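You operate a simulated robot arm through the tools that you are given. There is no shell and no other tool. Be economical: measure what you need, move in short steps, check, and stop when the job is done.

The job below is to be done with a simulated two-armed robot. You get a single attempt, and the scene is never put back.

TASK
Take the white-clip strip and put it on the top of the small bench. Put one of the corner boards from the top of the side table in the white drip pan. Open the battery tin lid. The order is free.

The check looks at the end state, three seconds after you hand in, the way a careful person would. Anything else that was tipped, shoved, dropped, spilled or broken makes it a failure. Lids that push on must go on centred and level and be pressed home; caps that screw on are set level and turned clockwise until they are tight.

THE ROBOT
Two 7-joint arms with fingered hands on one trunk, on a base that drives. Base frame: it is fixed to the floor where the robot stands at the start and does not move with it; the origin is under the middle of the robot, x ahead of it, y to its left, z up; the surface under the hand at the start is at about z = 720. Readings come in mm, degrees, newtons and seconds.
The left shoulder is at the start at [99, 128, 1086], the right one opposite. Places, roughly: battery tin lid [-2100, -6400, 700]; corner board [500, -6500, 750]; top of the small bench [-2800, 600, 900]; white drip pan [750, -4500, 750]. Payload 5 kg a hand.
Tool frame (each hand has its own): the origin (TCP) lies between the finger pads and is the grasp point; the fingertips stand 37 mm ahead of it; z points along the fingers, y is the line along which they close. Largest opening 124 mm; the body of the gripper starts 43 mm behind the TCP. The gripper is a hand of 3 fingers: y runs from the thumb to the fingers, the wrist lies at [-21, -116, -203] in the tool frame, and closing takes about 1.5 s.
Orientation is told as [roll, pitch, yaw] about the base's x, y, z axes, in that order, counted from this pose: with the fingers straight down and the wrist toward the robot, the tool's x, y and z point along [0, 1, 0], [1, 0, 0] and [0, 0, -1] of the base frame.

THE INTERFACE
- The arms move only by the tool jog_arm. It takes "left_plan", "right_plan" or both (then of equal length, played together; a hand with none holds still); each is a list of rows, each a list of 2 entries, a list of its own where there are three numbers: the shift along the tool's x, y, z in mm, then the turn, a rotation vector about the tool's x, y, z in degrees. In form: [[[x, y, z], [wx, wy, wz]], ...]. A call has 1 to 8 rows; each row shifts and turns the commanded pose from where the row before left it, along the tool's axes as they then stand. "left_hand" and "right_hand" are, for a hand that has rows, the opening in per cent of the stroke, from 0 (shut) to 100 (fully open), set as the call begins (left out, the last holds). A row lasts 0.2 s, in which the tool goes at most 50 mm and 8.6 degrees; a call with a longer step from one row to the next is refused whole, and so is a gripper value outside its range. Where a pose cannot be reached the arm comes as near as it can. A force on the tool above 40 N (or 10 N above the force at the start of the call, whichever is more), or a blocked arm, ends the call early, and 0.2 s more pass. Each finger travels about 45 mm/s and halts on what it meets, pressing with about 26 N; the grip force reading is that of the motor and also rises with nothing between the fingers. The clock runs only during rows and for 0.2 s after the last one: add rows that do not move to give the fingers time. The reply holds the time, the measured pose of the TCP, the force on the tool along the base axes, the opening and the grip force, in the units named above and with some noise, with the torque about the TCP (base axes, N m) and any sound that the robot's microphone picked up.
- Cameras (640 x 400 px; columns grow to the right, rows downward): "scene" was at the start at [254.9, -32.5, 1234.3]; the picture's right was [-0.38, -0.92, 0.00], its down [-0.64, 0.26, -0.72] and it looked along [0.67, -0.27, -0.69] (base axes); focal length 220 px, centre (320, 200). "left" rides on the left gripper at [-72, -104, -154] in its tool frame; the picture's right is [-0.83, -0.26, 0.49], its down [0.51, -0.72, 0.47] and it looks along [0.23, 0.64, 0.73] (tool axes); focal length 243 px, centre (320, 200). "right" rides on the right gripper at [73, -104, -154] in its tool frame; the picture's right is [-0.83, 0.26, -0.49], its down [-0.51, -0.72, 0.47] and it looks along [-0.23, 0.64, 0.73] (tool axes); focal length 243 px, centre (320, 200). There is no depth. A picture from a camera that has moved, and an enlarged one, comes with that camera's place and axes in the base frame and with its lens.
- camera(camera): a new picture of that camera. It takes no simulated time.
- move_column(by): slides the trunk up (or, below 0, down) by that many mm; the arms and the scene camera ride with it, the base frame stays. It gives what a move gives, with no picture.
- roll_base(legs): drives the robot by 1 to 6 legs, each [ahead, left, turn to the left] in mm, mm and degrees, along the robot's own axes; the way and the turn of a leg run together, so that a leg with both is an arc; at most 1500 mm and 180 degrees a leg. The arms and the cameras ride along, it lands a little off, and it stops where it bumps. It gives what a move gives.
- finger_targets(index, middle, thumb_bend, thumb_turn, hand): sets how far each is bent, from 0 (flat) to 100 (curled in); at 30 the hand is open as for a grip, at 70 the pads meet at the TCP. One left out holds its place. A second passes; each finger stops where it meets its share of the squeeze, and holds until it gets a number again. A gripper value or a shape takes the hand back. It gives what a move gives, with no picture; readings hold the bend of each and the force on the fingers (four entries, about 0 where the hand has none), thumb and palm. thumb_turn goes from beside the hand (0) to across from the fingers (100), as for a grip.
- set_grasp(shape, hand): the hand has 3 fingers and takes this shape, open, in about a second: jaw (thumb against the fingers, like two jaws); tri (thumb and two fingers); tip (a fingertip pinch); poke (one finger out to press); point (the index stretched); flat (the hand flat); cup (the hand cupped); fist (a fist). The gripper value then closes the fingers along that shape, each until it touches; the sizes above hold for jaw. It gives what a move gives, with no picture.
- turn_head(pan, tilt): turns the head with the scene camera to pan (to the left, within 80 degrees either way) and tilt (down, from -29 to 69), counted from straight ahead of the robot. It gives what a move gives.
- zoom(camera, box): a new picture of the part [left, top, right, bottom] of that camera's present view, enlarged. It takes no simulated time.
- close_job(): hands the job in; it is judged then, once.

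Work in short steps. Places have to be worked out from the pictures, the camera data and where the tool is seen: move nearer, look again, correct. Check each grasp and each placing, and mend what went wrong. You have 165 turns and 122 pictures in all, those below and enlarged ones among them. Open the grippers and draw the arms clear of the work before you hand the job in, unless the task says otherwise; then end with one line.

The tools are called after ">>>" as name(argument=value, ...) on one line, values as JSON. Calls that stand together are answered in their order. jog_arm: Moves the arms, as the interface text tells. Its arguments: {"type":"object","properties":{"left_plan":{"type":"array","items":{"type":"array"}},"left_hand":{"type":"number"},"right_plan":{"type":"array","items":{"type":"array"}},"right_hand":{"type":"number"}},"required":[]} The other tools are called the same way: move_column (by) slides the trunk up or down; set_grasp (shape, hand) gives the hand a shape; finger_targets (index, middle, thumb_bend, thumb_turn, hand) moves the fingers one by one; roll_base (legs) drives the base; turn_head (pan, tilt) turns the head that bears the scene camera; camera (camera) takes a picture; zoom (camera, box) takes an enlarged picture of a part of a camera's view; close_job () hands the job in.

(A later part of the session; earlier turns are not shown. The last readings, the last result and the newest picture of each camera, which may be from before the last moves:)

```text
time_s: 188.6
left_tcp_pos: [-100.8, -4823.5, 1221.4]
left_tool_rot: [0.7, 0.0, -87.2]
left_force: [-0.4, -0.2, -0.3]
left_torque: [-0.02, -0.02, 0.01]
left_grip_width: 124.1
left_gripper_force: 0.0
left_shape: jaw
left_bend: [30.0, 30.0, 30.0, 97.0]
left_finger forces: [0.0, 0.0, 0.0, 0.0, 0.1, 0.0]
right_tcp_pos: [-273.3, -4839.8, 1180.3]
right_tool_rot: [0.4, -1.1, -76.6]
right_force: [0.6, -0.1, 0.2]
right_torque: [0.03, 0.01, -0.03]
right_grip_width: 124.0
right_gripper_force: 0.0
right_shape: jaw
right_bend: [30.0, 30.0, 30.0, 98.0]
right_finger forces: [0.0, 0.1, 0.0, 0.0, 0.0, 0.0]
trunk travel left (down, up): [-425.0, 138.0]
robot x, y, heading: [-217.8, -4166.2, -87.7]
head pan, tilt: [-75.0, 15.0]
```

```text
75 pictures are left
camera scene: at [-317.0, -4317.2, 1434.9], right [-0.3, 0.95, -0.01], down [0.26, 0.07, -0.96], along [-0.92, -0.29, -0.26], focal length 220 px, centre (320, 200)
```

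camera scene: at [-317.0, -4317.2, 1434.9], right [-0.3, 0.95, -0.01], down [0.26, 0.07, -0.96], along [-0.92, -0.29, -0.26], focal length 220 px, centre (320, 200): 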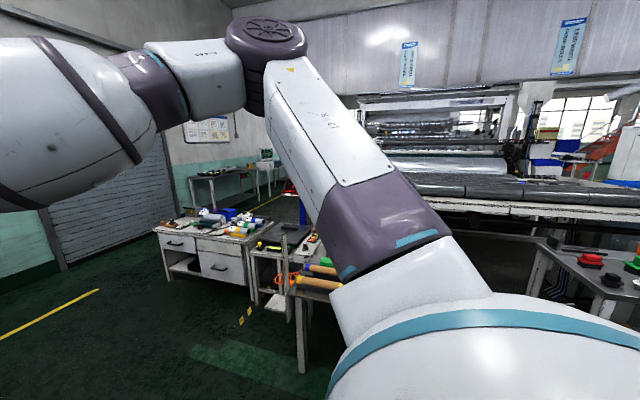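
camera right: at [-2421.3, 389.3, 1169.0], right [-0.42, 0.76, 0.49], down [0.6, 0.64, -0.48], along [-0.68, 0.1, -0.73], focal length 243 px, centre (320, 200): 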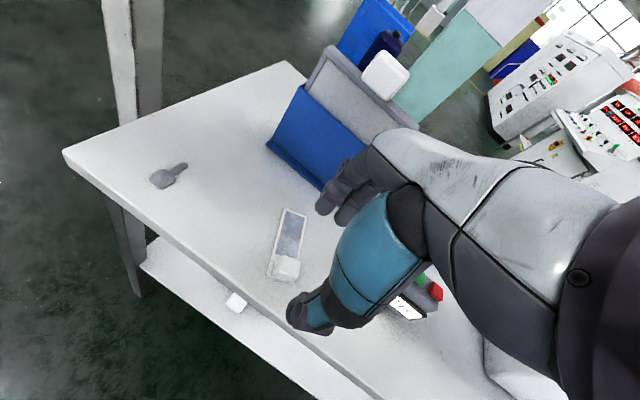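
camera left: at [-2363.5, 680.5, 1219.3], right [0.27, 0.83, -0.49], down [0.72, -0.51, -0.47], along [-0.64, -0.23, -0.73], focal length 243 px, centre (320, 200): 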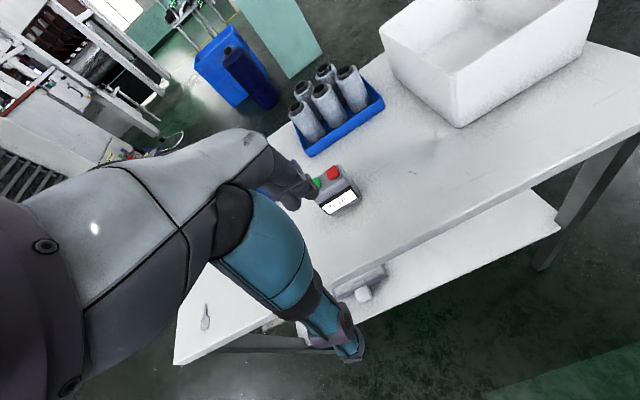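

The base was blocked by something I can't see. I'll look down at both sides to find it.

>>> turn_head(pan=-60, tilt=60)

>>> camera(camera="scene")

>>> turn_head(pan=50, tilt=55)

>>> camera(camera="scene")

```text
time_s: 189.7
left_tcp_pos: [-100.4, -4823.5, 1221.7]
left_tool_rot: [0.8, -0.1, -87.2]
left_force: [0.1, -0.1, 0.2]
left_torque: [-0.01, 0.0, 0.0]
left_grip_width: 123.9
left_gripper_force: 0.1
left_shape: jaw
left_bend: [30.0, 30.0, 30.0, 97.0]
left_finger forces: [0.0, 0.0, 0.0, 0.0, 0.1, 0.0]
right_tcp_pos: [-274.2, -4841.3, 1180.6]
right_tool_rot: [0.4, -1.0, -76.5]
right_force: [-0.7, 0.3, -0.2]
right_torque: [-0.03, -0.03, -0.02]
right_grip_width: 123.8
right_gripper_force: 0.0
right_shape: jaw
right_bend: [30.0, 30.0, 30.0, 98.0]
right_finger forces: [0.1, 0.0, 0.0, 0.1, 0.0, 0.1]
trunk travel left (down, up): [-425.0, 138.0]
robot x, y, heading: [-222.6, -4163.1, -87.8]
head pan, tilt: [-60.0, 60.0]
```

```text
74 pictures are left
camera scene: at [-284.2, -4326.3, 1368.9], right [-0.54, 0.84, -0.01], down [0.74, 0.46, -0.5], along [-0.41, -0.28, -0.87], focal length 220 px, centre (320, 200)
```

scene: 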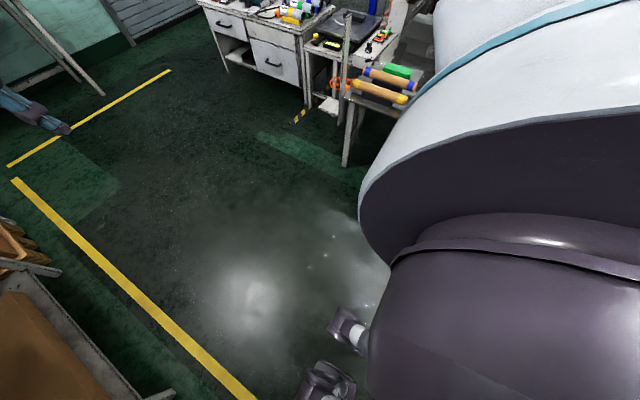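

```text
time_s: 191.6
left_tcp_pos: [-101.3, -4824.8, 1221.2]
left_tool_rot: [0.8, 0.0, -87.3]
left_force: [-0.3, 0.7, -0.3]
left_torque: [0.0, 0.01, -0.01]
left_grip_width: 124.1
left_gripper_force: 0.1
left_shape: jaw
left_bend: [30.0, 30.0, 30.0, 97.0]
left_finger forces: [0.0, 0.1, 0.1, 0.0, 0.0, 0.0]
right_tcp_pos: [-274.6, -4840.3, 1179.8]
right_tool_rot: [0.5, -1.0, -76.6]
right_force: [0.5, 0.3, -0.4]
right_torque: [-0.01, -0.01, -0.01]
right_grip_width: 124.0
right_gripper_force: 0.1
right_shape: jaw
right_bend: [30.0, 30.0, 30.0, 98.0]
right_finger forces: [0.0, 0.0, 0.0, 0.0, 0.0, 0.1]
trunk travel left (down, up): [-425.0, 138.0]
robot x, y, heading: [-223.0, -4161.4, -87.7]
head pan, tilt: [50.0, 55.0]
```

```text
73 pictures are left
camera scene: at [-171.6, -4335.4, 1376.0], right [-0.61, -0.79, 0.0], down [-0.64, 0.49, -0.59], along [0.46, -0.36, -0.81], focal length 220 px, centre (320, 200)
```

scene: 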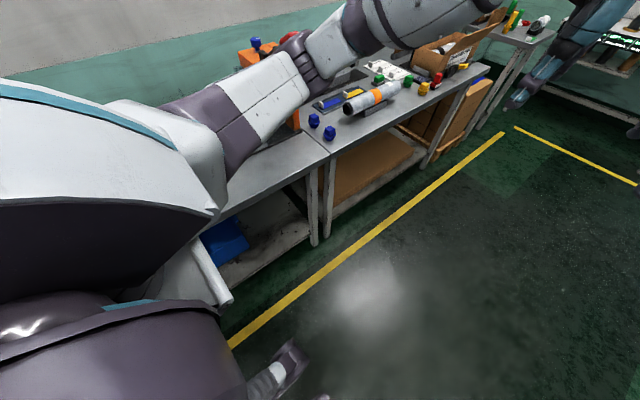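

There's a white rod-like thing close to the robot's left side. Zooming on it.

>>> zoom(camera="scene", box=[120, 200, 320, 400])

>>> turn_head(pan=80, tilt=50)

>>> camera(camera="scene")

```text
2.00 times, centred on (220, 300) of scene
camera zoom: at [-171.6, -4335.4, 1376.0], right [-0.61, -0.79, 0.0], down [-0.64, 0.49, -0.59], along [0.46, -0.36, -0.81], focal length 440 px, centre (520, 0)
```

zoom: 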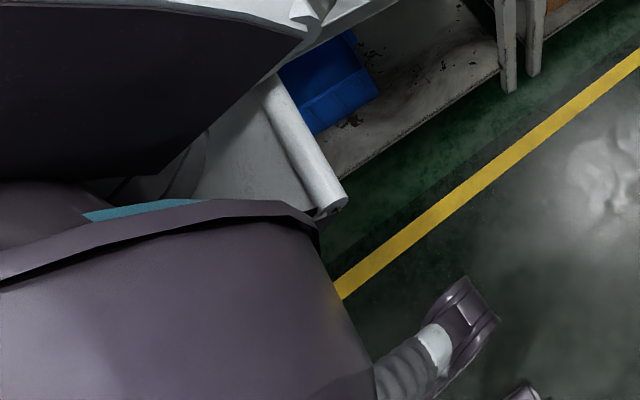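

```text
time_s: 192.5
left_tcp_pos: [-100.8, -4823.9, 1220.9]
left_tool_rot: [0.9, 0.0, -87.4]
left_force: [0.1, 0.1, 0.2]
left_torque: [-0.01, 0.0, 0.01]
left_grip_width: 124.3
left_gripper_force: 0.0
left_shape: jaw
left_bend: [30.0, 30.0, 30.0, 97.0]
left_finger forces: [0.0, 0.0, 0.1, 0.0, 0.0, 0.1]
right_tcp_pos: [-274.7, -4841.8, 1179.8]
right_tool_rot: [0.5, -1.0, -76.6]
right_force: [-0.4, 0.0, 0.3]
right_torque: [-0.02, 0.0, 0.03]
right_grip_width: 124.1
right_gripper_force: 0.1
right_shape: jaw
right_bend: [30.0, 30.0, 30.0, 98.0]
right_finger forces: [0.0, 0.0, 0.0, 0.1, 0.0, 0.0]
trunk travel left (down, up): [-425.0, 138.0]
robot x, y, heading: [-220.0, -4167.9, -87.4]
head pan, tilt: [80.0, 50.0]
```

```text
71 pictures are left
camera scene: at [-152.6, -4301.8, 1382.4], right [-0.13, -0.99, 0.01], down [-0.75, 0.1, -0.65], along [0.64, -0.09, -0.76], focal length 220 px, centre (320, 200)
```

scene: 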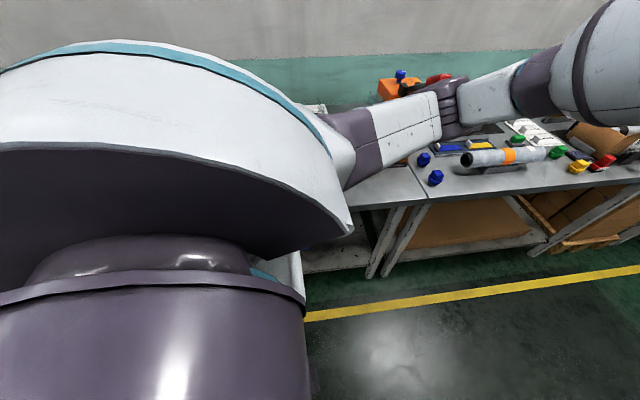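

A white roll-like object is touching the robot's left side at about (140,-4200). I'll step 100 mm to the right, away from it, and look again.

>>> roll_base(legs=[[0, -100, 0]])

>>> camera(camera="scene")

```text
time_s: 194.0
left_tcp_pos: [-186.4, -4838.5, 1214.0]
left_tool_rot: [0.1, 0.5, -87.4]
left_force: [-0.1, 0.9, 1.0]
left_torque: [-0.02, -0.01, 0.01]
left_grip_width: 123.8
left_gripper_force: 0.1
left_shape: jaw
left_bend: [30.0, 30.0, 30.0, 97.0]
left_finger forces: [0.0, 0.0, 0.0, 0.1, 0.1, 0.0]
right_tcp_pos: [-360.5, -4856.1, 1174.4]
right_tool_rot: [0.0, -0.5, -76.7]
right_force: [0.5, -0.2, 0.1]
right_torque: [-0.02, 0.03, 0.0]
right_grip_width: 123.8
right_gripper_force: 0.1
right_shape: jaw
right_bend: [30.0, 30.0, 30.0, 98.0]
right_finger forces: [0.1, 0.1, 0.1, 0.0, 0.0, 0.1]
trunk travel left (down, up): [-425.0, 138.0]
robot x, y, heading: [-320.5, -4171.1, -87.7]
head pan, tilt: [80.0, 50.0]
```

```text
70 pictures are left
camera scene: at [-236.4, -4317.4, 1380.3], right [-0.13, -0.99, 0.0], down [-0.76, 0.1, -0.64], along [0.64, -0.09, -0.77], focal length 220 px, centre (320, 200)
```

scene: 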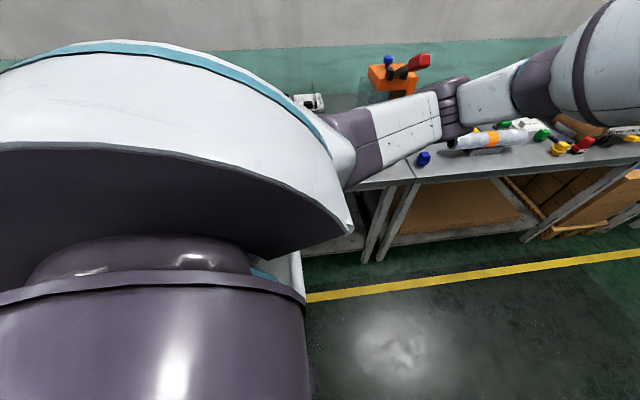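

The white part rides with the robot, so it's mine; the contact was to the left and is now released (no tilt). I'll go on from here, keeping farther from the bench, and turn to face it.

>>> roll_base(legs=[[250, -50, 0], [0, 0, 88]])

>>> turn_head(pan=0, tilt=30)

>>> camera(camera="scene")

```text
time_s: 198.4
left_tcp_pos: [286.8, -4635.1, 1213.7]
left_tool_rot: [-0.7, 0.3, -27.6]
left_force: [-8.3, -22.0, 4.2]
left_torque: [-0.73, -0.07, -1.84]
left_grip_width: 123.4
left_gripper_force: 0.0
left_shape: jaw
left_bend: [31.0, 27.0, 30.0, 98.0]
left_finger forces: [0.0, 26.2, 0.0, 0.0, 0.0, 0.0]
right_tcp_pos: [223.6, -4787.2, 1173.0]
right_tool_rot: [0.0, -0.3, -15.5]
right_force: [-0.4, 0.1, 0.4]
right_torque: [-0.06, 0.03, -0.01]
right_grip_width: 123.7
right_gripper_force: 0.1
right_shape: jaw
right_bend: [30.0, 30.0, 30.0, 97.0]
right_finger forces: [0.1, 0.0, 0.1, 0.1, 0.1, 0.0]
trunk travel left (down, up): [-425.0, 138.0]
robot x, y, heading: [-355.9, -4423.2, -26.5]
head pan, tilt: [80.0, 50.0]
stopped in leg 2: the force on the tool passed its limit at 94 N (the readings are from after the stop); the commanded pose is now the measured one
```

```text
time_s: 200.0
left_tcp_pos: [286.0, -4636.5, 1214.4]
left_tool_rot: [-0.2, 0.3, -27.0]
left_force: [-3.7, -21.1, 3.0]
left_torque: [-0.64, -0.16, -1.58]
left_grip_width: 123.6
left_gripper_force: 0.0
left_shape: jaw
left_bend: [31.0, 27.0, 30.0, 98.0]
left_finger forces: [0.0, 21.5, 0.0, 0.0, 0.0, 0.0]
right_tcp_pos: [221.1, -4790.6, 1173.7]
right_tool_rot: [0.2, -0.4, -15.3]
right_force: [-0.4, -0.1, -0.2]
right_torque: [0.01, 0.01, -0.01]
right_grip_width: 123.8
right_gripper_force: 0.1
right_shape: jaw
right_bend: [30.0, 30.0, 30.0, 97.0]
right_finger forces: [0.1, 0.0, 0.1, 0.1, 0.0, 0.0]
trunk travel left (down, up): [-425.0, 138.0]
robot x, y, heading: [-361.7, -4420.0, -26.4]
head pan, tilt: [0.0, 30.0]
```

```text
69 pictures are left
camera scene: at [-155.2, -4527.7, 1409.6], right [-0.44, -0.9, 0.0], down [-0.45, 0.22, -0.87], along [0.78, -0.38, -0.5], focal length 220 px, centre (320, 200)
```

scene: 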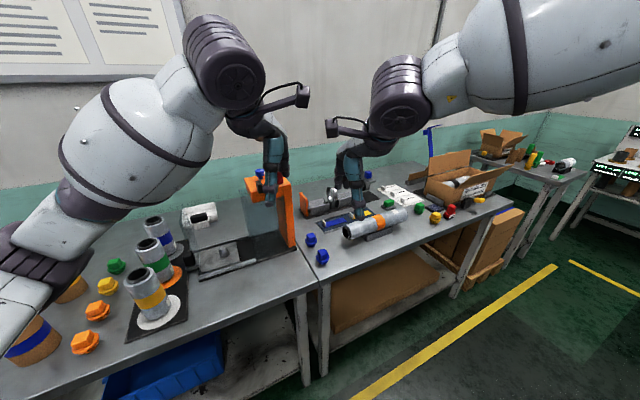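

The left hand touched the orange frame of a machine on the bench. I'll rotate back to release it and look at it.

>>> roll_base(legs=[[0, 0, -12]])

>>> turn_head(pan=15, tilt=30)

>>> camera(camera="scene")

>>> camera(camera="left")

```text
time_s: 201.1
left_tcp_pos: [230.9, -4760.4, 1214.8]
left_tool_rot: [-0.4, 0.2, -38.9]
left_force: [0.2, -0.2, 0.4]
left_torque: [0.02, -0.03, 0.01]
left_grip_width: 124.1
left_gripper_force: 0.0
left_shape: jaw
left_bend: [30.0, 30.0, 30.0, 98.0]
left_finger forces: [0.1, 0.1, 0.0, 0.1, 0.1, 0.0]
right_tcp_pos: [137.2, -4897.9, 1174.7]
right_tool_rot: [0.0, -0.3, -27.0]
right_force: [-0.3, 0.2, -0.2]
right_torque: [0.0, 0.01, 0.05]
right_grip_width: 124.0
right_gripper_force: 0.0
right_shape: jaw
right_bend: [30.0, 30.0, 30.0, 97.0]
right_finger forces: [0.0, 0.1, 0.0, 0.0, 0.0, 0.1]
trunk travel left (down, up): [-425.0, 138.0]
robot x, y, heading: [-357.6, -4418.9, -38.2]
head pan, tilt: [0.0, 30.0]
```

```text
time_s: 201.9
left_tcp_pos: [230.3, -4761.1, 1214.5]
left_tool_rot: [-0.3, 0.3, -38.9]
left_force: [0.7, -0.8, -0.9]
left_torque: [0.02, -0.03, 0.01]
left_grip_width: 124.1
left_gripper_force: 0.1
left_shape: jaw
left_bend: [30.0, 30.0, 30.0, 98.0]
left_finger forces: [0.0, 0.0, 0.1, 0.1, 0.0, 0.0]
right_tcp_pos: [135.2, -4899.4, 1173.7]
right_tool_rot: [0.0, -0.4, -27.1]
right_force: [-1.0, 0.4, -0.6]
right_torque: [0.0, -0.02, -0.02]
right_grip_width: 124.0
right_gripper_force: 0.0
right_shape: jaw
right_bend: [30.0, 30.0, 30.0, 97.0]
right_finger forces: [0.0, 0.1, 0.1, 0.0, 0.0, 0.0]
trunk travel left (down, up): [-425.0, 138.0]
robot x, y, heading: [-363.2, -4423.9, -38.0]
head pan, tilt: [15.0, 30.0]
```

```text
68 pictures are left
camera scene: at [-167.7, -4544.2, 1409.7], right [-0.39, -0.92, 0.0], down [-0.46, 0.2, -0.87], along [0.8, -0.34, -0.5], focal length 220 px, centre (320, 200)
```

scene: 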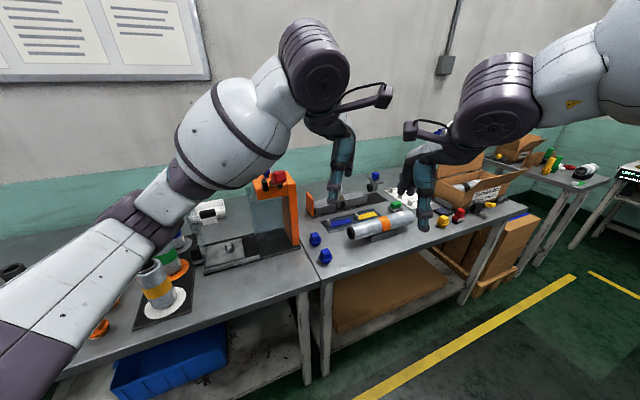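

```text
67 pictures are left
camera left: at [106.4, -4751.7, 1367.7], right [-0.73, -0.48, -0.49], down [-0.25, 0.85, -0.47], along [0.64, -0.22, -0.74], focal length 243 px, centre (320, 200)
```

left: 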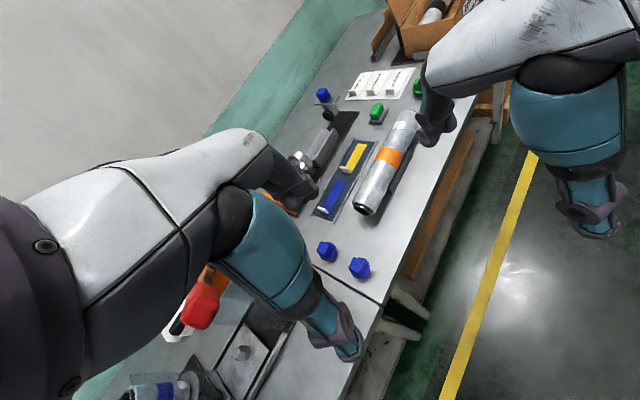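

The machine still stands in place. Zooming into the area at (750,-4500), where the drip pan should be, and the side table.

>>> zoom(camera="scene", box=[130, 170, 330, 295])

>>> zoom(camera="scene", box=[460, 120, 640, 230])

```text
3.20 times, centred on (230, 232) of scene
camera zoom: at [-167.7, -4544.2, 1409.7], right [-0.39, -0.92, 0.0], down [-0.46, 0.2, -0.87], along [0.8, -0.34, -0.5], focal length 704 px, centre (608, 96)
```

zoom: 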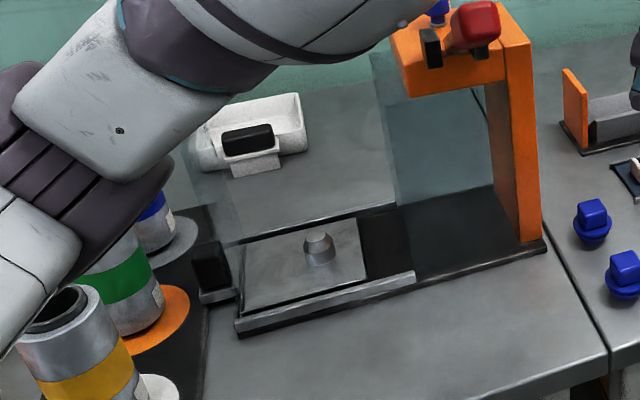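

```text
3.56 times, centred on (550, 175) of scene
camera zoom: at [-167.7, -4544.2, 1409.7], right [-0.39, -0.92, 0.0], down [-0.46, 0.2, -0.87], along [0.8, -0.34, -0.5], focal length 782 px, centre (-498, 289)
```

zoom: 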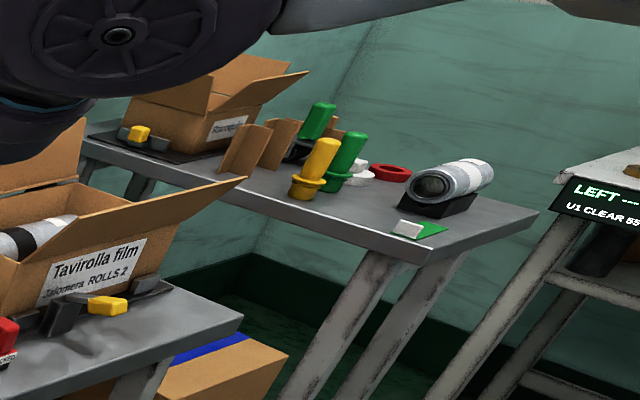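

I've located the targets: a white tray behind the press at roughly (900,-4400), and corner boards on the side table near (700,-6770). I'll raise the trunk for clearance and drive to the side table, then face it.

>>> move_column(by=130)

>>> roll_base(legs=[[0, 0, -52], [1500, 0, 0], [280, 0, 0], [0, 0, 90], [0, -420, 0]])

>>> turn_head(pan=0, tilt=35)

>>> camera(camera="scene")

```text
time_s: 203.5
left_tcp_pos: [231.8, -4760.4, 1339.4]
left_tool_rot: [-0.4, 0.6, -38.8]
left_force: [0.1, -0.2, -0.6]
left_torque: [0.0, 0.03, -0.02]
left_grip_width: 124.0
left_gripper_force: 0.1
left_shape: jaw
left_bend: [30.0, 30.0, 30.0, 98.0]
left_finger forces: [0.0, 0.0, 0.0, 0.0, 0.0, 0.0]
right_tcp_pos: [137.1, -4899.5, 1301.4]
right_tool_rot: [0.2, -0.1, -27.0]
right_force: [1.2, -1.0, 0.1]
right_torque: [-0.03, 0.01, -0.01]
right_grip_width: 123.9
right_gripper_force: 0.0
right_shape: jaw
right_bend: [30.0, 30.0, 30.0, 97.0]
right_finger forces: [0.0, 0.1, 0.2, 0.0, 0.1, 0.0]
trunk travel left (down, up): [-555.0, 8.0]
robot x, y, heading: [-361.8, -4419.2, -38.5]
head pan, tilt: [15.0, 30.0]
```

```text
time_s: 222.4
left_tcp_pos: [297.6, -6546.4, 1344.1]
left_tool_rot: [-0.3, 0.4, -2.9]
left_force: [0.1, 0.2, -0.1]
left_torque: [-0.01, -0.02, 0.02]
left_grip_width: 123.7
left_gripper_force: 0.0
left_shape: jaw
left_bend: [30.0, 30.0, 30.0, 98.0]
left_finger forces: [0.0, 0.0, 0.1, 0.0, 0.0, 0.1]
right_tcp_pos: [301.7, -6713.3, 1303.6]
right_tool_rot: [-0.1, -0.4, 8.9]
right_force: [0.7, 0.5, 0.4]
right_torque: [-0.03, -0.01, -0.02]
right_grip_width: 124.1
right_gripper_force: 0.0
right_shape: jaw
right_bend: [30.0, 30.0, 30.0, 97.0]
right_finger forces: [0.1, 0.1, 0.0, 0.0, 0.0, 0.0]
trunk travel left (down, up): [-555.0, 8.0]
robot x, y, heading: [-378.8, -6615.5, -2.1]
head pan, tilt: [15.0, 30.0]
```

```text
time_s: 223.2
left_tcp_pos: [298.0, -6547.9, 1344.2]
left_tool_rot: [-0.3, 0.2, -2.9]
left_force: [0.2, -0.3, 0.3]
left_torque: [-0.02, 0.0, -0.03]
left_grip_width: 124.0
left_gripper_force: 0.1
left_shape: jaw
left_bend: [30.0, 30.0, 30.0, 98.0]
left_finger forces: [0.0, 0.0, 0.1, 0.0, 0.0, 0.0]
right_tcp_pos: [300.6, -6714.2, 1303.9]
right_tool_rot: [0.0, -0.4, 9.0]
right_force: [0.1, -0.2, -0.8]
right_torque: [0.04, -0.02, -0.02]
right_grip_width: 123.9
right_gripper_force: 0.1
right_shape: jaw
right_bend: [30.0, 30.0, 30.0, 97.0]
right_finger forces: [0.0, 0.1, 0.1, 0.0, 0.0, 0.1]
trunk travel left (down, up): [-555.0, 8.0]
robot x, y, heading: [-378.1, -6612.2, -1.9]
head pan, tilt: [0.0, 35.0]
```

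```text
64 pictures are left
camera scene: at [-252.4, -6625.5, 1559.0], right [-0.04, -1.0, 0.0], down [-0.57, 0.02, -0.82], along [0.82, -0.03, -0.57], focal length 220 px, centre (320, 200)
```

scene: 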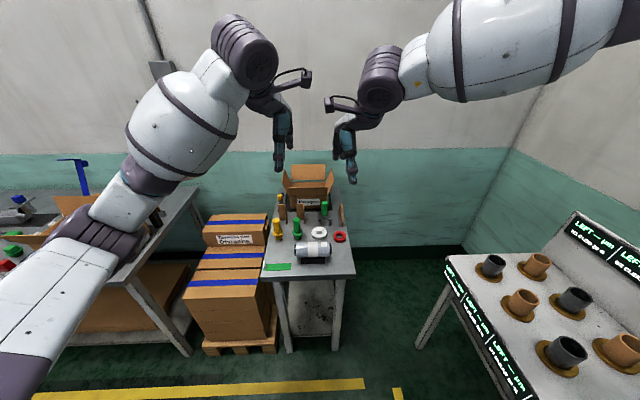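

Facing the side table squarely (y −6405…−6803, front edge x≈330). Moving 280 mm closer and zooming.

>>> roll_base(legs=[[280, 0, 2]])

>>> turn_head(pan=0, tilt=50)

>>> zoom(camera="scene", box=[200, 80, 440, 230])

>>> camera(camera="right")

```text
time_s: 225.1
left_tcp_pos: [571.6, -6530.5, 1346.0]
left_tool_rot: [-0.4, 0.1, -0.9]
left_force: [-0.8, 0.2, 1.3]
left_torque: [0.0, -0.02, 0.02]
left_grip_width: 124.0
left_gripper_force: 0.1
left_shape: jaw
left_bend: [30.0, 30.0, 30.0, 98.0]
left_finger forces: [0.0, 0.0, 0.1, 0.0, 0.1, 0.0]
right_tcp_pos: [580.8, -6698.7, 1307.5]
right_tool_rot: [-0.1, -0.5, 10.8]
right_force: [-0.6, 0.5, 0.7]
right_torque: [0.02, -0.02, 0.01]
right_grip_width: 124.1
right_gripper_force: 0.0
right_shape: jaw
right_bend: [30.0, 30.0, 30.0, 97.0]
right_finger forces: [0.0, 0.1, 0.0, 0.0, 0.0, 0.1]
trunk travel left (down, up): [-555.0, 8.0]
robot x, y, heading: [-98.1, -6628.5, -0.1]
head pan, tilt: [0.0, 35.0]
```

```text
time_s: 225.9
left_tcp_pos: [573.7, -6530.2, 1344.0]
left_tool_rot: [-0.4, 0.3, -1.0]
left_force: [-0.1, 0.7, -0.5]
left_torque: [0.01, 0.0, -0.03]
left_grip_width: 123.9
left_gripper_force: 0.1
left_shape: jaw
left_bend: [30.0, 30.0, 30.0, 98.0]
left_finger forces: [0.0, 0.0, 0.0, 0.1, 0.0, 0.0]
right_tcp_pos: [584.0, -6698.5, 1304.6]
right_tool_rot: [0.1, -0.4, 10.7]
right_force: [0.5, -0.1, 0.2]
right_torque: [-0.01, -0.02, 0.0]
right_grip_width: 123.9
right_gripper_force: 0.1
right_shape: jaw
right_bend: [30.0, 30.0, 30.0, 97.0]
right_finger forces: [0.0, 0.1, 0.0, 0.1, 0.0, 0.0]
trunk travel left (down, up): [-555.0, 8.0]
robot x, y, heading: [-102.5, -6624.2, -0.3]
head pan, tilt: [0.0, 50.0]
```

```text
2.67 times, centred on (320, 155) of scene
camera zoom: at [16.4, -6627.1, 1537.3], right [0.0, -1.0, 0.0], down [-0.77, 0.0, -0.64], along [0.64, 0.0, -0.77], focal length 586 px, centre (320, 320)
```

zoom: 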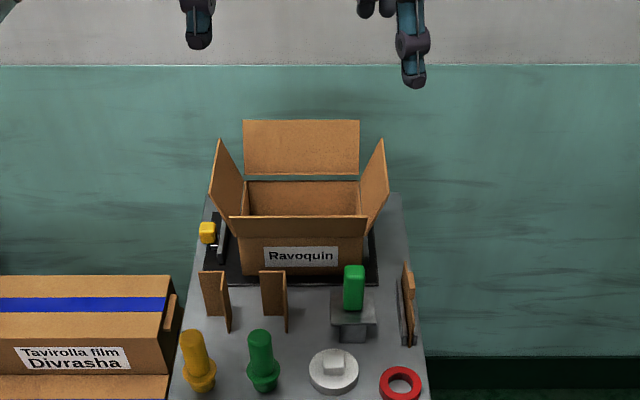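

```text
62 pictures are left
camera right: at [466.7, -6647.7, 1457.9], right [0.41, -0.77, 0.49], down [-0.61, -0.63, -0.48], along [0.68, -0.11, -0.73], focal length 243 px, centre (320, 200)
```

right: 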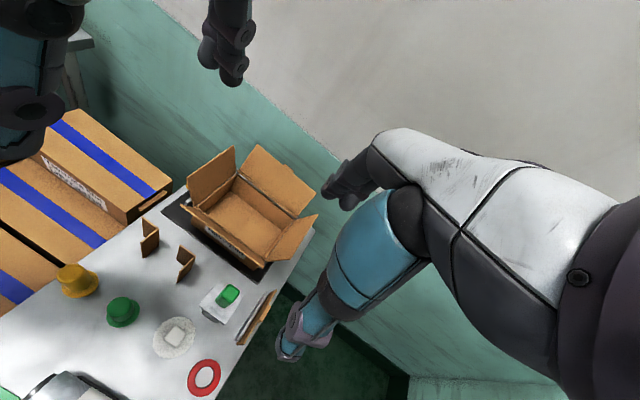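

Two upright L-shaped corner boards stand before the "Ravoquin" box. I'll lower the trunk 250 mm and triangulate more closely.

>>> move_column(by=-250)

>>> zoom(camera="scene", box=[220, 100, 420, 225])

>>> camera(camera="right")

>>> camera(camera="left")

```text
time_s: 228.5
left_tcp_pos: [573.9, -6530.3, 1094.3]
left_tool_rot: [-0.5, 0.3, -1.0]
left_force: [0.1, 0.6, 0.2]
left_torque: [-0.01, 0.03, -0.02]
left_grip_width: 123.7
left_gripper_force: 0.0
left_shape: jaw
left_bend: [30.0, 30.0, 30.0, 98.0]
left_finger forces: [0.0, 0.0, 0.0, 0.0, 0.0, 0.0]
right_tcp_pos: [583.5, -6698.3, 1055.6]
right_tool_rot: [0.1, -0.4, 10.8]
right_force: [-0.8, 0.1, 0.6]
right_torque: [-0.04, -0.01, 0.02]
right_grip_width: 124.0
right_gripper_force: 0.2
right_shape: jaw
right_bend: [30.0, 30.0, 30.0, 97.0]
right_finger forces: [0.0, 0.0, 0.0, 0.1, 0.0, 0.1]
trunk travel left (down, up): [-305.0, 258.0]
robot x, y, heading: [-100.9, -6626.3, -0.5]
head pan, tilt: [0.0, 50.0]
```

```text
3.20 times, centred on (320, 162) of scene
camera zoom: at [146.4, -6627.7, 1256.5], right [0.0, -1.0, 0.0], down [-0.77, 0.0, -0.64], along [0.64, 0.0, -0.77], focal length 704 px, centre (320, 320)
```

zoom: 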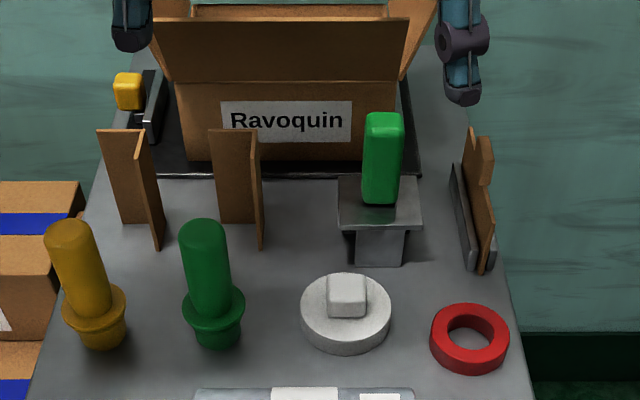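

```text
60 pictures are left
camera right: at [466.2, -6647.7, 1208.1], right [0.41, -0.77, 0.49], down [-0.61, -0.63, -0.48], along [0.68, -0.11, -0.73], focal length 243 px, centre (320, 200)
```

right: 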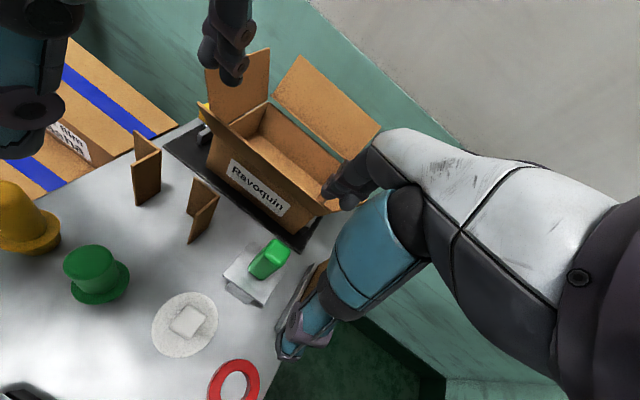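

```text
59 pictures are left
camera left: at [469.9, -6599.8, 1248.4], right [-0.28, -0.83, -0.48], down [-0.71, 0.52, -0.47], along [0.64, 0.21, -0.74], focal length 243 px, centre (320, 200)
```

left: 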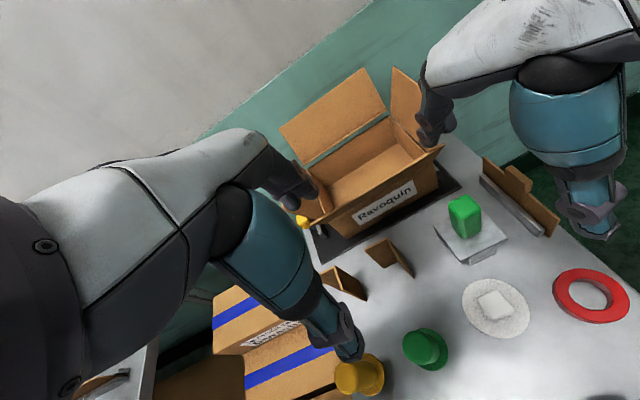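

Triangulated from three cameras: table z≈814, board 2's right flange is a plate in the x–z plane at y≈-6573, x 595–643, top z≈908. I'll use the left hand turned yaw −90 to pinch that flange; first the right hand moves aside while the left turns.

>>> jog_arm(right_plan=[[[-40, -20, 0], [0, 0, 0]], [[-40, -20, 0], [0, 0, 0]], [[-40, -20, 0], [0, 0, 0]], [[-40, -20, 0], [0, 0, 0]], [[-40, -20, 0], [0, 0, 0]], [[0, -20, -20], [0, 0, 0]], [[0, -20, -20], [0, 0, 0]], [[0, 0, 0], [0, 0, 0]]], left_plan=[[[0, 0, 0], [0, 0, 8.1]], [[0, 0, 0], [0, 0, 8.1]], [[0, 0, 0], [0, 0, 8.1]], [[0, 0, 0], [0, 0, 8.1]], [[0, 0, 0], [0, 0, 8.1]], [[0, 0, 0], [0, 0, 8.1]], [[0, 0, 0], [0, 0, 8.1]], [[0, 0, 0], [0, 0, 8.1]]])

>>> jog_arm(left_plan=[[[0, 0, 0], [0, 0, 8.1]], [[0, 0, 0], [0, 0, 8.1]], [[0, 0, 0], [0, 0, 8.1]], [[0, 0, 0], [0, 0, 0]]], left_hand=60)

```text
time_s: 230.3
left_tcp_pos: [574.6, -6531.3, 1092.6]
left_tool_rot: [-0.5, -0.2, -66.0]
left_force: [0.9, 0.9, -0.3]
left_torque: [-0.02, 0.02, -0.03]
left_grip_width: 124.2
left_gripper_force: 0.0
left_shape: jaw
left_bend: [30.0, 30.0, 30.0, 98.0]
left_finger forces: [0.0, 0.0, 0.0, 0.1, 0.0, 0.1]
right_tcp_pos: [483.3, -6920.1, 1094.1]
right_tool_rot: [0.0, -0.3, 10.9]
right_force: [0.2, -0.2, -1.0]
right_torque: [-0.02, 0.02, -0.02]
right_grip_width: 123.7
right_gripper_force: 0.1
right_shape: jaw
right_bend: [30.0, 30.0, 30.0, 97.0]
right_finger forces: [0.0, 0.0, 0.0, 0.0, 0.0, 0.0]
trunk travel left (down, up): [-305.0, 258.0]
robot x, y, heading: [-101.1, -6627.0, -0.3]
head pan, tilt: [0.0, 50.0]
```

```text
time_s: 231.3
left_tcp_pos: [574.4, -6530.1, 1093.8]
left_tool_rot: [-0.3, -0.3, -90.2]
left_force: [-0.2, -0.5, 0.6]
left_torque: [0.0, 0.01, 0.01]
left_grip_width: 74.7
left_gripper_force: 0.0
left_shape: jaw
left_bend: [73.0, 41.0, 64.0, 100.0]
left_finger forces: [0.0, 0.0, 0.1, 0.1, 0.0, 0.0]
right_tcp_pos: [483.8, -6920.2, 1095.0]
right_tool_rot: [0.1, -0.4, 10.7]
right_force: [0.0, 0.5, -0.3]
right_torque: [-0.01, 0.01, 0.01]
right_grip_width: 124.1
right_gripper_force: 0.0
right_shape: jaw
right_bend: [30.0, 30.0, 30.0, 97.0]
right_finger forces: [0.0, 0.0, 0.0, 0.0, 0.1, 0.0]
trunk travel left (down, up): [-305.0, 258.0]
robot x, y, heading: [-103.9, -6624.9, -0.2]
head pan, tilt: [0.0, 50.0]
```

Left is at yaw −90. Looking at finger shape before approaching, since the bend readings look uneven.

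>>> camera(camera="left")

>>> zoom(camera="scene", box=[220, 60, 420, 225])

```text
58 pictures are left
camera left: at [503.9, -6424.5, 1246.8], right [-0.83, 0.26, -0.49], down [0.51, 0.72, -0.48], along [0.23, -0.65, -0.73], focal length 243 px, centre (320, 200)
```

left: 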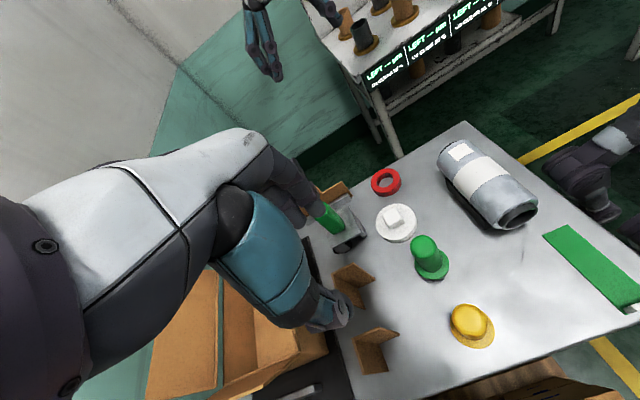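

```text
2.42 times, centred on (320, 142) of scene
camera zoom: at [146.4, -6627.5, 1256.4], right [0.0, -1.0, 0.0], down [-0.77, 0.0, -0.64], along [0.64, 0.0, -0.77], focal length 533 px, centre (320, 339)
```

zoom: 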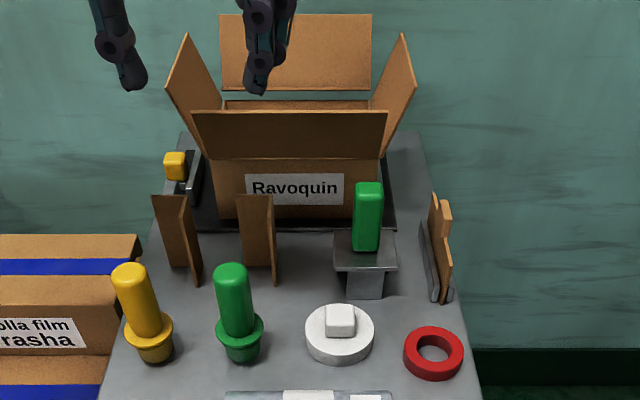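

I'll reopen to full, bring the hand above board 2 with fingertips just over its top, then check alignment.

>>> jog_arm(left_plan=[[[19, 21, 20], [0, 0, 0]], [[19, 22, 20], [0, 0, 0]], [[0, 0, 35], [0, 0, 0]], [[0, 0, 35], [0, 0, 0]], [[0, 0, 20], [0, 0, 0]], [[0, 0, 0], [0, 0, 0]]], left_hand=100)

>>> zoom(camera="left", box=[200, 130, 440, 330])

>>> zoom(camera="scene", box=[220, 80, 420, 225])

```text
time_s: 232.7
left_tcp_pos: [611.5, -6574.2, 964.6]
left_tool_rot: [-0.2, -0.4, -90.1]
left_force: [0.1, 0.4, -0.4]
left_torque: [0.02, 0.0, 0.01]
left_grip_width: 123.5
left_gripper_force: 0.1
left_shape: jaw
left_bend: [30.0, 30.0, 30.0, 98.0]
left_finger forces: [0.1, 0.0, 0.0, 0.0, 0.0, 0.0]
right_tcp_pos: [483.1, -6919.6, 1094.3]
right_tool_rot: [-0.1, -0.4, 10.9]
right_force: [-0.4, -0.1, 0.3]
right_torque: [0.0, -0.03, 0.02]
right_grip_width: 123.9
right_gripper_force: 0.1
right_shape: jaw
right_bend: [30.0, 30.0, 30.0, 97.0]
right_finger forces: [0.0, 0.1, 0.0, 0.1, 0.0, 0.1]
trunk travel left (down, up): [-305.0, 258.0]
robot x, y, heading: [-102.2, -6623.0, -0.4]
head pan, tilt: [0.0, 50.0]
```

```text
2.00 times, centred on (320, 230) of left
camera zoom: at [541.0, -6469.5, 1116.1], right [-0.83, 0.26, -0.49], down [0.51, 0.72, -0.48], along [0.23, -0.65, -0.73], focal length 485 px, centre (320, 140)
```

zoom: 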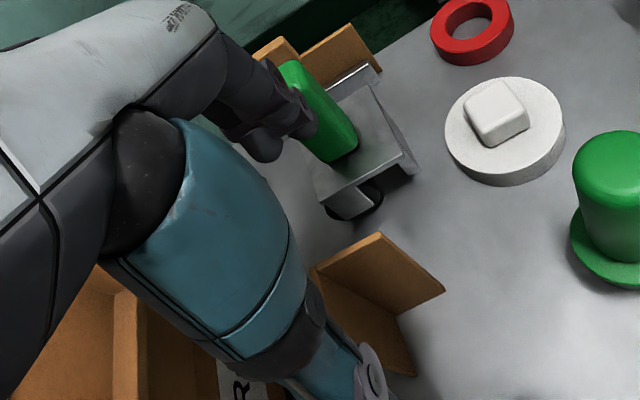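

```text
2.76 times, centred on (320, 152) of scene
camera zoom: at [146.5, -6627.6, 1256.4], right [0.0, -1.0, 0.0], down [-0.77, 0.0, -0.64], along [0.64, 0.0, -0.77], focal length 606 px, centre (320, 331)
```

zoom: 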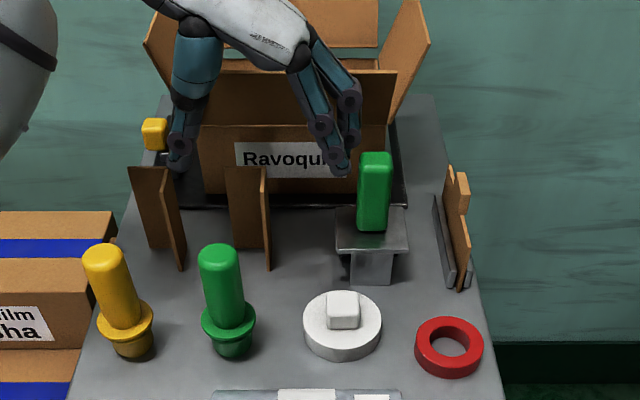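

Aligned with board 2, but the open fingers are close to the green block and board 1, so I'll narrow the opening before descending and check the shape.

>>> jog_arm(left_plan=[[[0, 0, 0], [0, 0, 0]], [[0, 0, 0], [0, 0, 0]], [[0, 0, 0], [0, 0, 0]], [[0, 0, 0], [0, 0, 0]], [[0, 0, 0], [0, 0, 0]]], left_hand=55)

>>> zoom(camera="scene", box=[240, 100, 360, 190])

```text
time_s: 233.9
left_tcp_pos: [611.1, -6575.0, 963.8]
left_tool_rot: [-0.3, -0.4, -90.0]
left_force: [-0.6, 0.5, -0.4]
left_torque: [-0.01, 0.03, -0.01]
left_grip_width: 68.5
left_gripper_force: 0.1
left_shape: jaw
left_bend: [74.0, 43.0, 67.0, 100.0]
left_finger forces: [0.0, 0.0, 0.1, 0.1, 0.1, 0.0]
right_tcp_pos: [483.7, -6920.8, 1093.7]
right_tool_rot: [0.0, -0.4, 10.7]
right_force: [0.0, 0.5, 0.5]
right_torque: [0.0, -0.02, -0.01]
right_grip_width: 123.9
right_gripper_force: 0.1
right_shape: jaw
right_bend: [30.0, 30.0, 30.0, 97.0]
right_finger forces: [0.0, 0.0, 0.0, 0.0, 0.0, 0.0]
trunk travel left (down, up): [-305.0, 258.0]
robot x, y, heading: [-101.6, -6628.3, -0.3]
head pan, tilt: [0.0, 50.0]
```

```text
4.44 times, centred on (300, 145) of scene
camera zoom: at [146.6, -6627.7, 1256.4], right [0.0, -1.0, 0.0], down [-0.77, 0.0, -0.64], along [0.64, 0.0, -0.77], focal length 977 px, centre (409, 444)
```

zoom: 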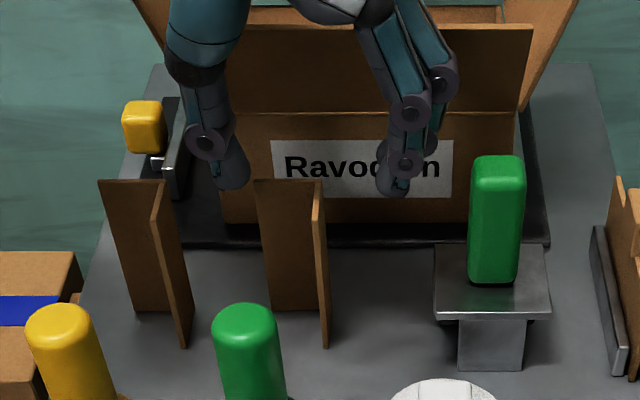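

Opening is now symmetric about the flange with good side clearance. Descending 62 mm, then closing.

>>> jog_arm(left_plan=[[[0, 0, 20], [0, 0, 0]], [[0, 0, 20], [0, 0, 0]], [[0, 0, 22], [0, 0, 0]], [[0, 0, 0], [0, 0, 0]]])

>>> zoom(camera="scene", box=[240, 100, 360, 190])

```text
time_s: 234.9
left_tcp_pos: [610.0, -6575.5, 903.1]
left_tool_rot: [-0.4, -0.5, -90.2]
left_force: [0.0, -0.6, 0.9]
left_torque: [0.0, 0.0, 0.0]
left_grip_width: 68.7
left_gripper_force: 0.1
left_shape: jaw
left_bend: [74.0, 43.0, 67.0, 100.0]
left_finger forces: [0.1, 0.0, 0.0, 0.0, 0.0, 0.1]
right_tcp_pos: [482.9, -6919.8, 1093.6]
right_tool_rot: [0.1, -0.4, 10.8]
right_force: [0.6, -0.3, 0.2]
right_torque: [-0.01, 0.03, 0.04]
right_grip_width: 123.9
right_gripper_force: 0.2
right_shape: jaw
right_bend: [30.0, 30.0, 30.0, 97.0]
right_finger forces: [0.0, 0.1, 0.0, 0.0, 0.1, 0.0]
trunk travel left (down, up): [-305.0, 258.0]
robot x, y, heading: [-104.5, -6621.3, -0.2]
head pan, tilt: [0.0, 50.0]
```

```text
4.44 times, centred on (300, 145) of scene
camera zoom: at [146.5, -6627.8, 1256.4], right [0.0, -1.0, 0.0], down [-0.77, 0.0, -0.64], along [0.64, 0.0, -0.77], focal length 977 px, centre (409, 444)
```

zoom: 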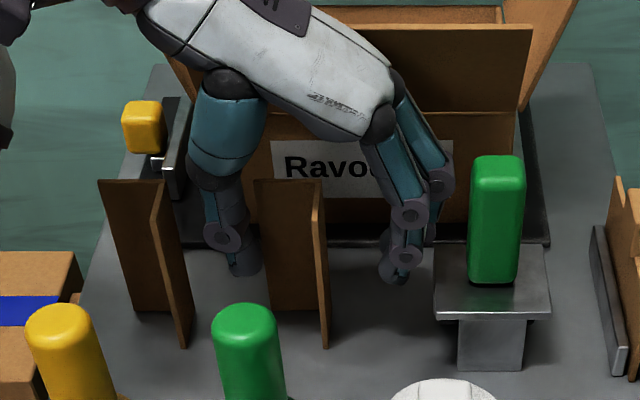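

Tip rays put thumb at y≈-6525 and fingers at y≈-6619, with the flange centred between. Closing.

>>> jog_arm(left_plan=[[[0, 0, 0], [0, 0, 0]], [[0, 0, 0], [0, 0, 0]], [[0, 0, 0], [0, 0, 0]], [[0, 0, 0], [0, 0, 0]], [[0, 0, 0], [0, 0, 0]], [[0, 0, 0], [0, 0, 0]], [[0, 0, 0], [0, 0, 0]]], left_hand=0)

>>> zoom(camera="scene", box=[240, 100, 360, 190])

```text
time_s: 236.5
left_tcp_pos: [611.8, -6575.9, 903.5]
left_tool_rot: [-0.3, -0.3, -90.1]
left_force: [-0.7, 0.4, 0.0]
left_torque: [0.01, 0.0, -0.02]
left_grip_width: 0.1
left_gripper_force: 25.7
left_shape: jaw
left_bend: [70.0, 70.0, 70.0, 100.0]
left_finger forces: [15.0, 7.9, 0.0, 0.0, 22.9, 0.0]
right_tcp_pos: [483.1, -6920.4, 1095.0]
right_tool_rot: [0.0, -0.4, 10.8]
right_force: [0.4, -0.5, 0.7]
right_torque: [-0.02, -0.03, 0.02]
right_grip_width: 123.9
right_gripper_force: 0.0
right_shape: jaw
right_bend: [30.0, 30.0, 30.0, 97.0]
right_finger forces: [0.0, 0.0, 0.1, 0.0, 0.1, 0.1]
trunk travel left (down, up): [-305.0, 258.0]
robot x, y, heading: [-103.0, -6625.4, -0.4]
head pan, tilt: [0.0, 50.0]
```

```text
4.44 times, centred on (300, 145) of scene
camera zoom: at [146.6, -6627.7, 1256.4], right [0.0, -1.0, 0.0], down [-0.77, 0.0, -0.64], along [0.64, 0.0, -0.77], focal length 977 px, centre (409, 444)
```

zoom: 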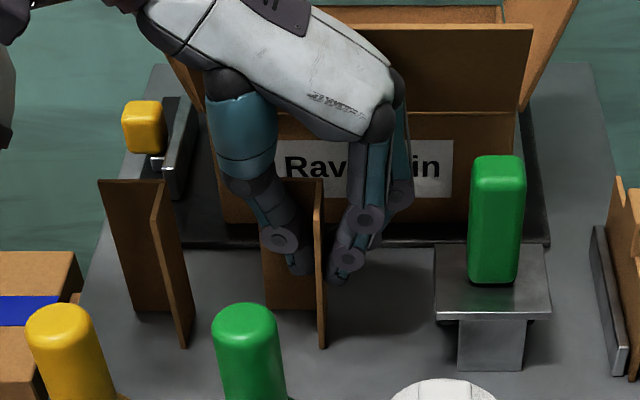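

Thumb and fingers hold the thin flange. Lifting gently and checking.

>>> jog_arm(left_plan=[[[0, 0, -5], [0, 0, 0]], [[0, 0, -15], [0, 0, 0]], [[0, 0, -30], [0, 0, 0]], [[0, 0, -40], [0, 0, 0]], [[0, 0, -40], [0, 0, 0]], [[0, 0, 0], [0, 0, 0]]])

>>> zoom(camera="scene", box=[220, 60, 420, 225])

```text
time_s: 237.9
left_tcp_pos: [613.7, -6572.5, 1030.4]
left_tool_rot: [-0.3, -0.3, -90.0]
left_force: [-0.4, -0.3, 0.4]
left_torque: [0.0, -0.01, 0.03]
left_grip_width: 0.0
left_gripper_force: 26.0
left_shape: jaw
left_bend: [70.0, 70.0, 70.0, 100.0]
left_finger forces: [14.9, 8.0, 0.0, 0.1, 22.9, 0.0]
right_tcp_pos: [481.4, -6920.3, 1093.9]
right_tool_rot: [0.0, -0.4, 10.8]
right_force: [0.8, 0.7, 0.0]
right_torque: [-0.03, 0.02, 0.0]
right_grip_width: 124.0
right_gripper_force: 0.1
right_shape: jaw
right_bend: [30.0, 30.0, 30.0, 97.0]
right_finger forces: [0.0, 0.0, 0.0, 0.0, 0.1, 0.1]
trunk travel left (down, up): [-305.0, 258.0]
robot x, y, heading: [-100.0, -6627.9, -0.1]
head pan, tilt: [0.0, 50.0]
```

```text
2.42 times, centred on (320, 142) of scene
camera zoom: at [146.9, -6627.4, 1256.3], right [0.0, -1.0, 0.0], down [-0.77, 0.0, -0.64], along [0.64, 0.0, -0.77], focal length 533 px, centre (320, 339)
```

zoom: 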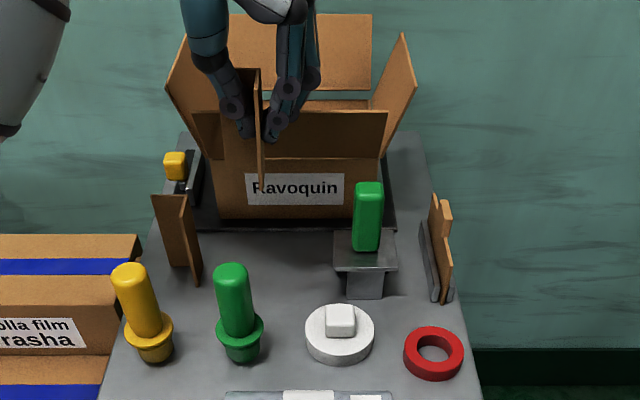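

The board is held firmly. I'll raise the trunk, back well away from the benches, and slide along the aisle to face the press/pan area.

>>> move_column(by=250)

>>> roll_base(legs=[[-500, 0, 0], [0, 1500, 0], [0, 700, 0]])

>>> turn_head(pan=0, tilt=32)

>>> camera(camera="scene")

```text
time_s: 240.4
left_tcp_pos: [612.1, -6573.9, 1280.4]
left_tool_rot: [-0.5, -0.4, -90.2]
left_force: [0.6, -0.7, -0.1]
left_torque: [-0.01, 0.0, -0.01]
left_grip_width: 0.0
left_gripper_force: 25.9
left_shape: jaw
left_bend: [70.0, 70.0, 70.0, 100.0]
left_finger forces: [15.0, 8.1, 0.0, 0.1, 22.9, 0.0]
right_tcp_pos: [484.0, -6920.5, 1341.8]
right_tool_rot: [0.1, -0.3, 10.9]
right_force: [0.2, -0.2, -0.5]
right_torque: [-0.02, 0.01, -0.02]
right_grip_width: 123.8
right_gripper_force: 0.0
right_shape: jaw
right_bend: [30.0, 30.0, 30.0, 97.0]
right_finger forces: [0.0, 0.0, 0.0, 0.0, 0.1, 0.0]
trunk travel left (down, up): [-555.0, 8.0]
robot x, y, heading: [-100.1, -6625.9, -0.2]
head pan, tilt: [0.0, 50.0]
```

```text
time_s: 262.2
left_tcp_pos: [133.7, -4404.8, 1281.4]
left_tool_rot: [-0.3, -0.5, -90.2]
left_force: [0.0, -0.5, -0.5]
left_torque: [0.0, -0.02, 0.01]
left_grip_width: 0.0
left_gripper_force: 26.5
left_shape: jaw
left_bend: [70.0, 70.0, 70.0, 100.0]
left_finger forces: [15.0, 7.9, 0.0, 0.0, 22.9, 0.0]
right_tcp_pos: [5.6, -4752.5, 1343.7]
right_tool_rot: [0.1, -0.4, 10.7]
right_force: [0.3, -0.2, 0.2]
right_torque: [0.01, 0.02, 0.02]
right_grip_width: 123.8
right_gripper_force: 0.0
right_shape: jaw
right_bend: [30.0, 30.0, 30.0, 97.0]
right_finger forces: [0.1, 0.1, 0.1, 0.1, 0.0, 0.0]
trunk travel left (down, up): [-555.0, 8.0]
robot x, y, heading: [-580.2, -4460.2, -0.3]
head pan, tilt: [0.0, 50.0]
```

```text
time_s: 263.0
left_tcp_pos: [132.7, -4404.4, 1282.5]
left_tool_rot: [-0.3, -0.4, -90.2]
left_force: [0.6, -0.2, -0.5]
left_torque: [0.0, 0.0, -0.02]
left_grip_width: 0.2
left_gripper_force: 25.9
left_shape: jaw
left_bend: [70.0, 70.0, 70.0, 100.0]
left_finger forces: [15.0, 8.0, 0.1, 0.0, 23.0, 0.0]
right_tcp_pos: [4.5, -4751.3, 1343.7]
right_tool_rot: [0.0, -0.4, 10.7]
right_force: [0.6, 1.1, 0.3]
right_torque: [0.04, -0.01, -0.02]
right_grip_width: 124.0
right_gripper_force: 0.0
right_shape: jaw
right_bend: [30.0, 30.0, 30.0, 97.0]
right_finger forces: [0.0, 0.1, 0.1, 0.1, 0.1, 0.0]
trunk travel left (down, up): [-555.0, 8.0]
robot x, y, heading: [-576.1, -4453.7, 0.0]
head pan, tilt: [0.0, 32.0]
```

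```text
50 pictures are left
camera scene: at [-448.9, -4457.3, 1563.6], right [-0.01, -1.0, 0.0], down [-0.53, 0.0, -0.85], along [0.85, 0.0, -0.53], focal length 220 px, centre (320, 200)
```

scene: 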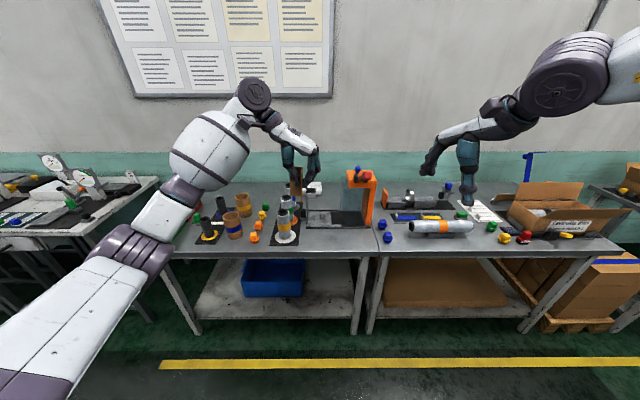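

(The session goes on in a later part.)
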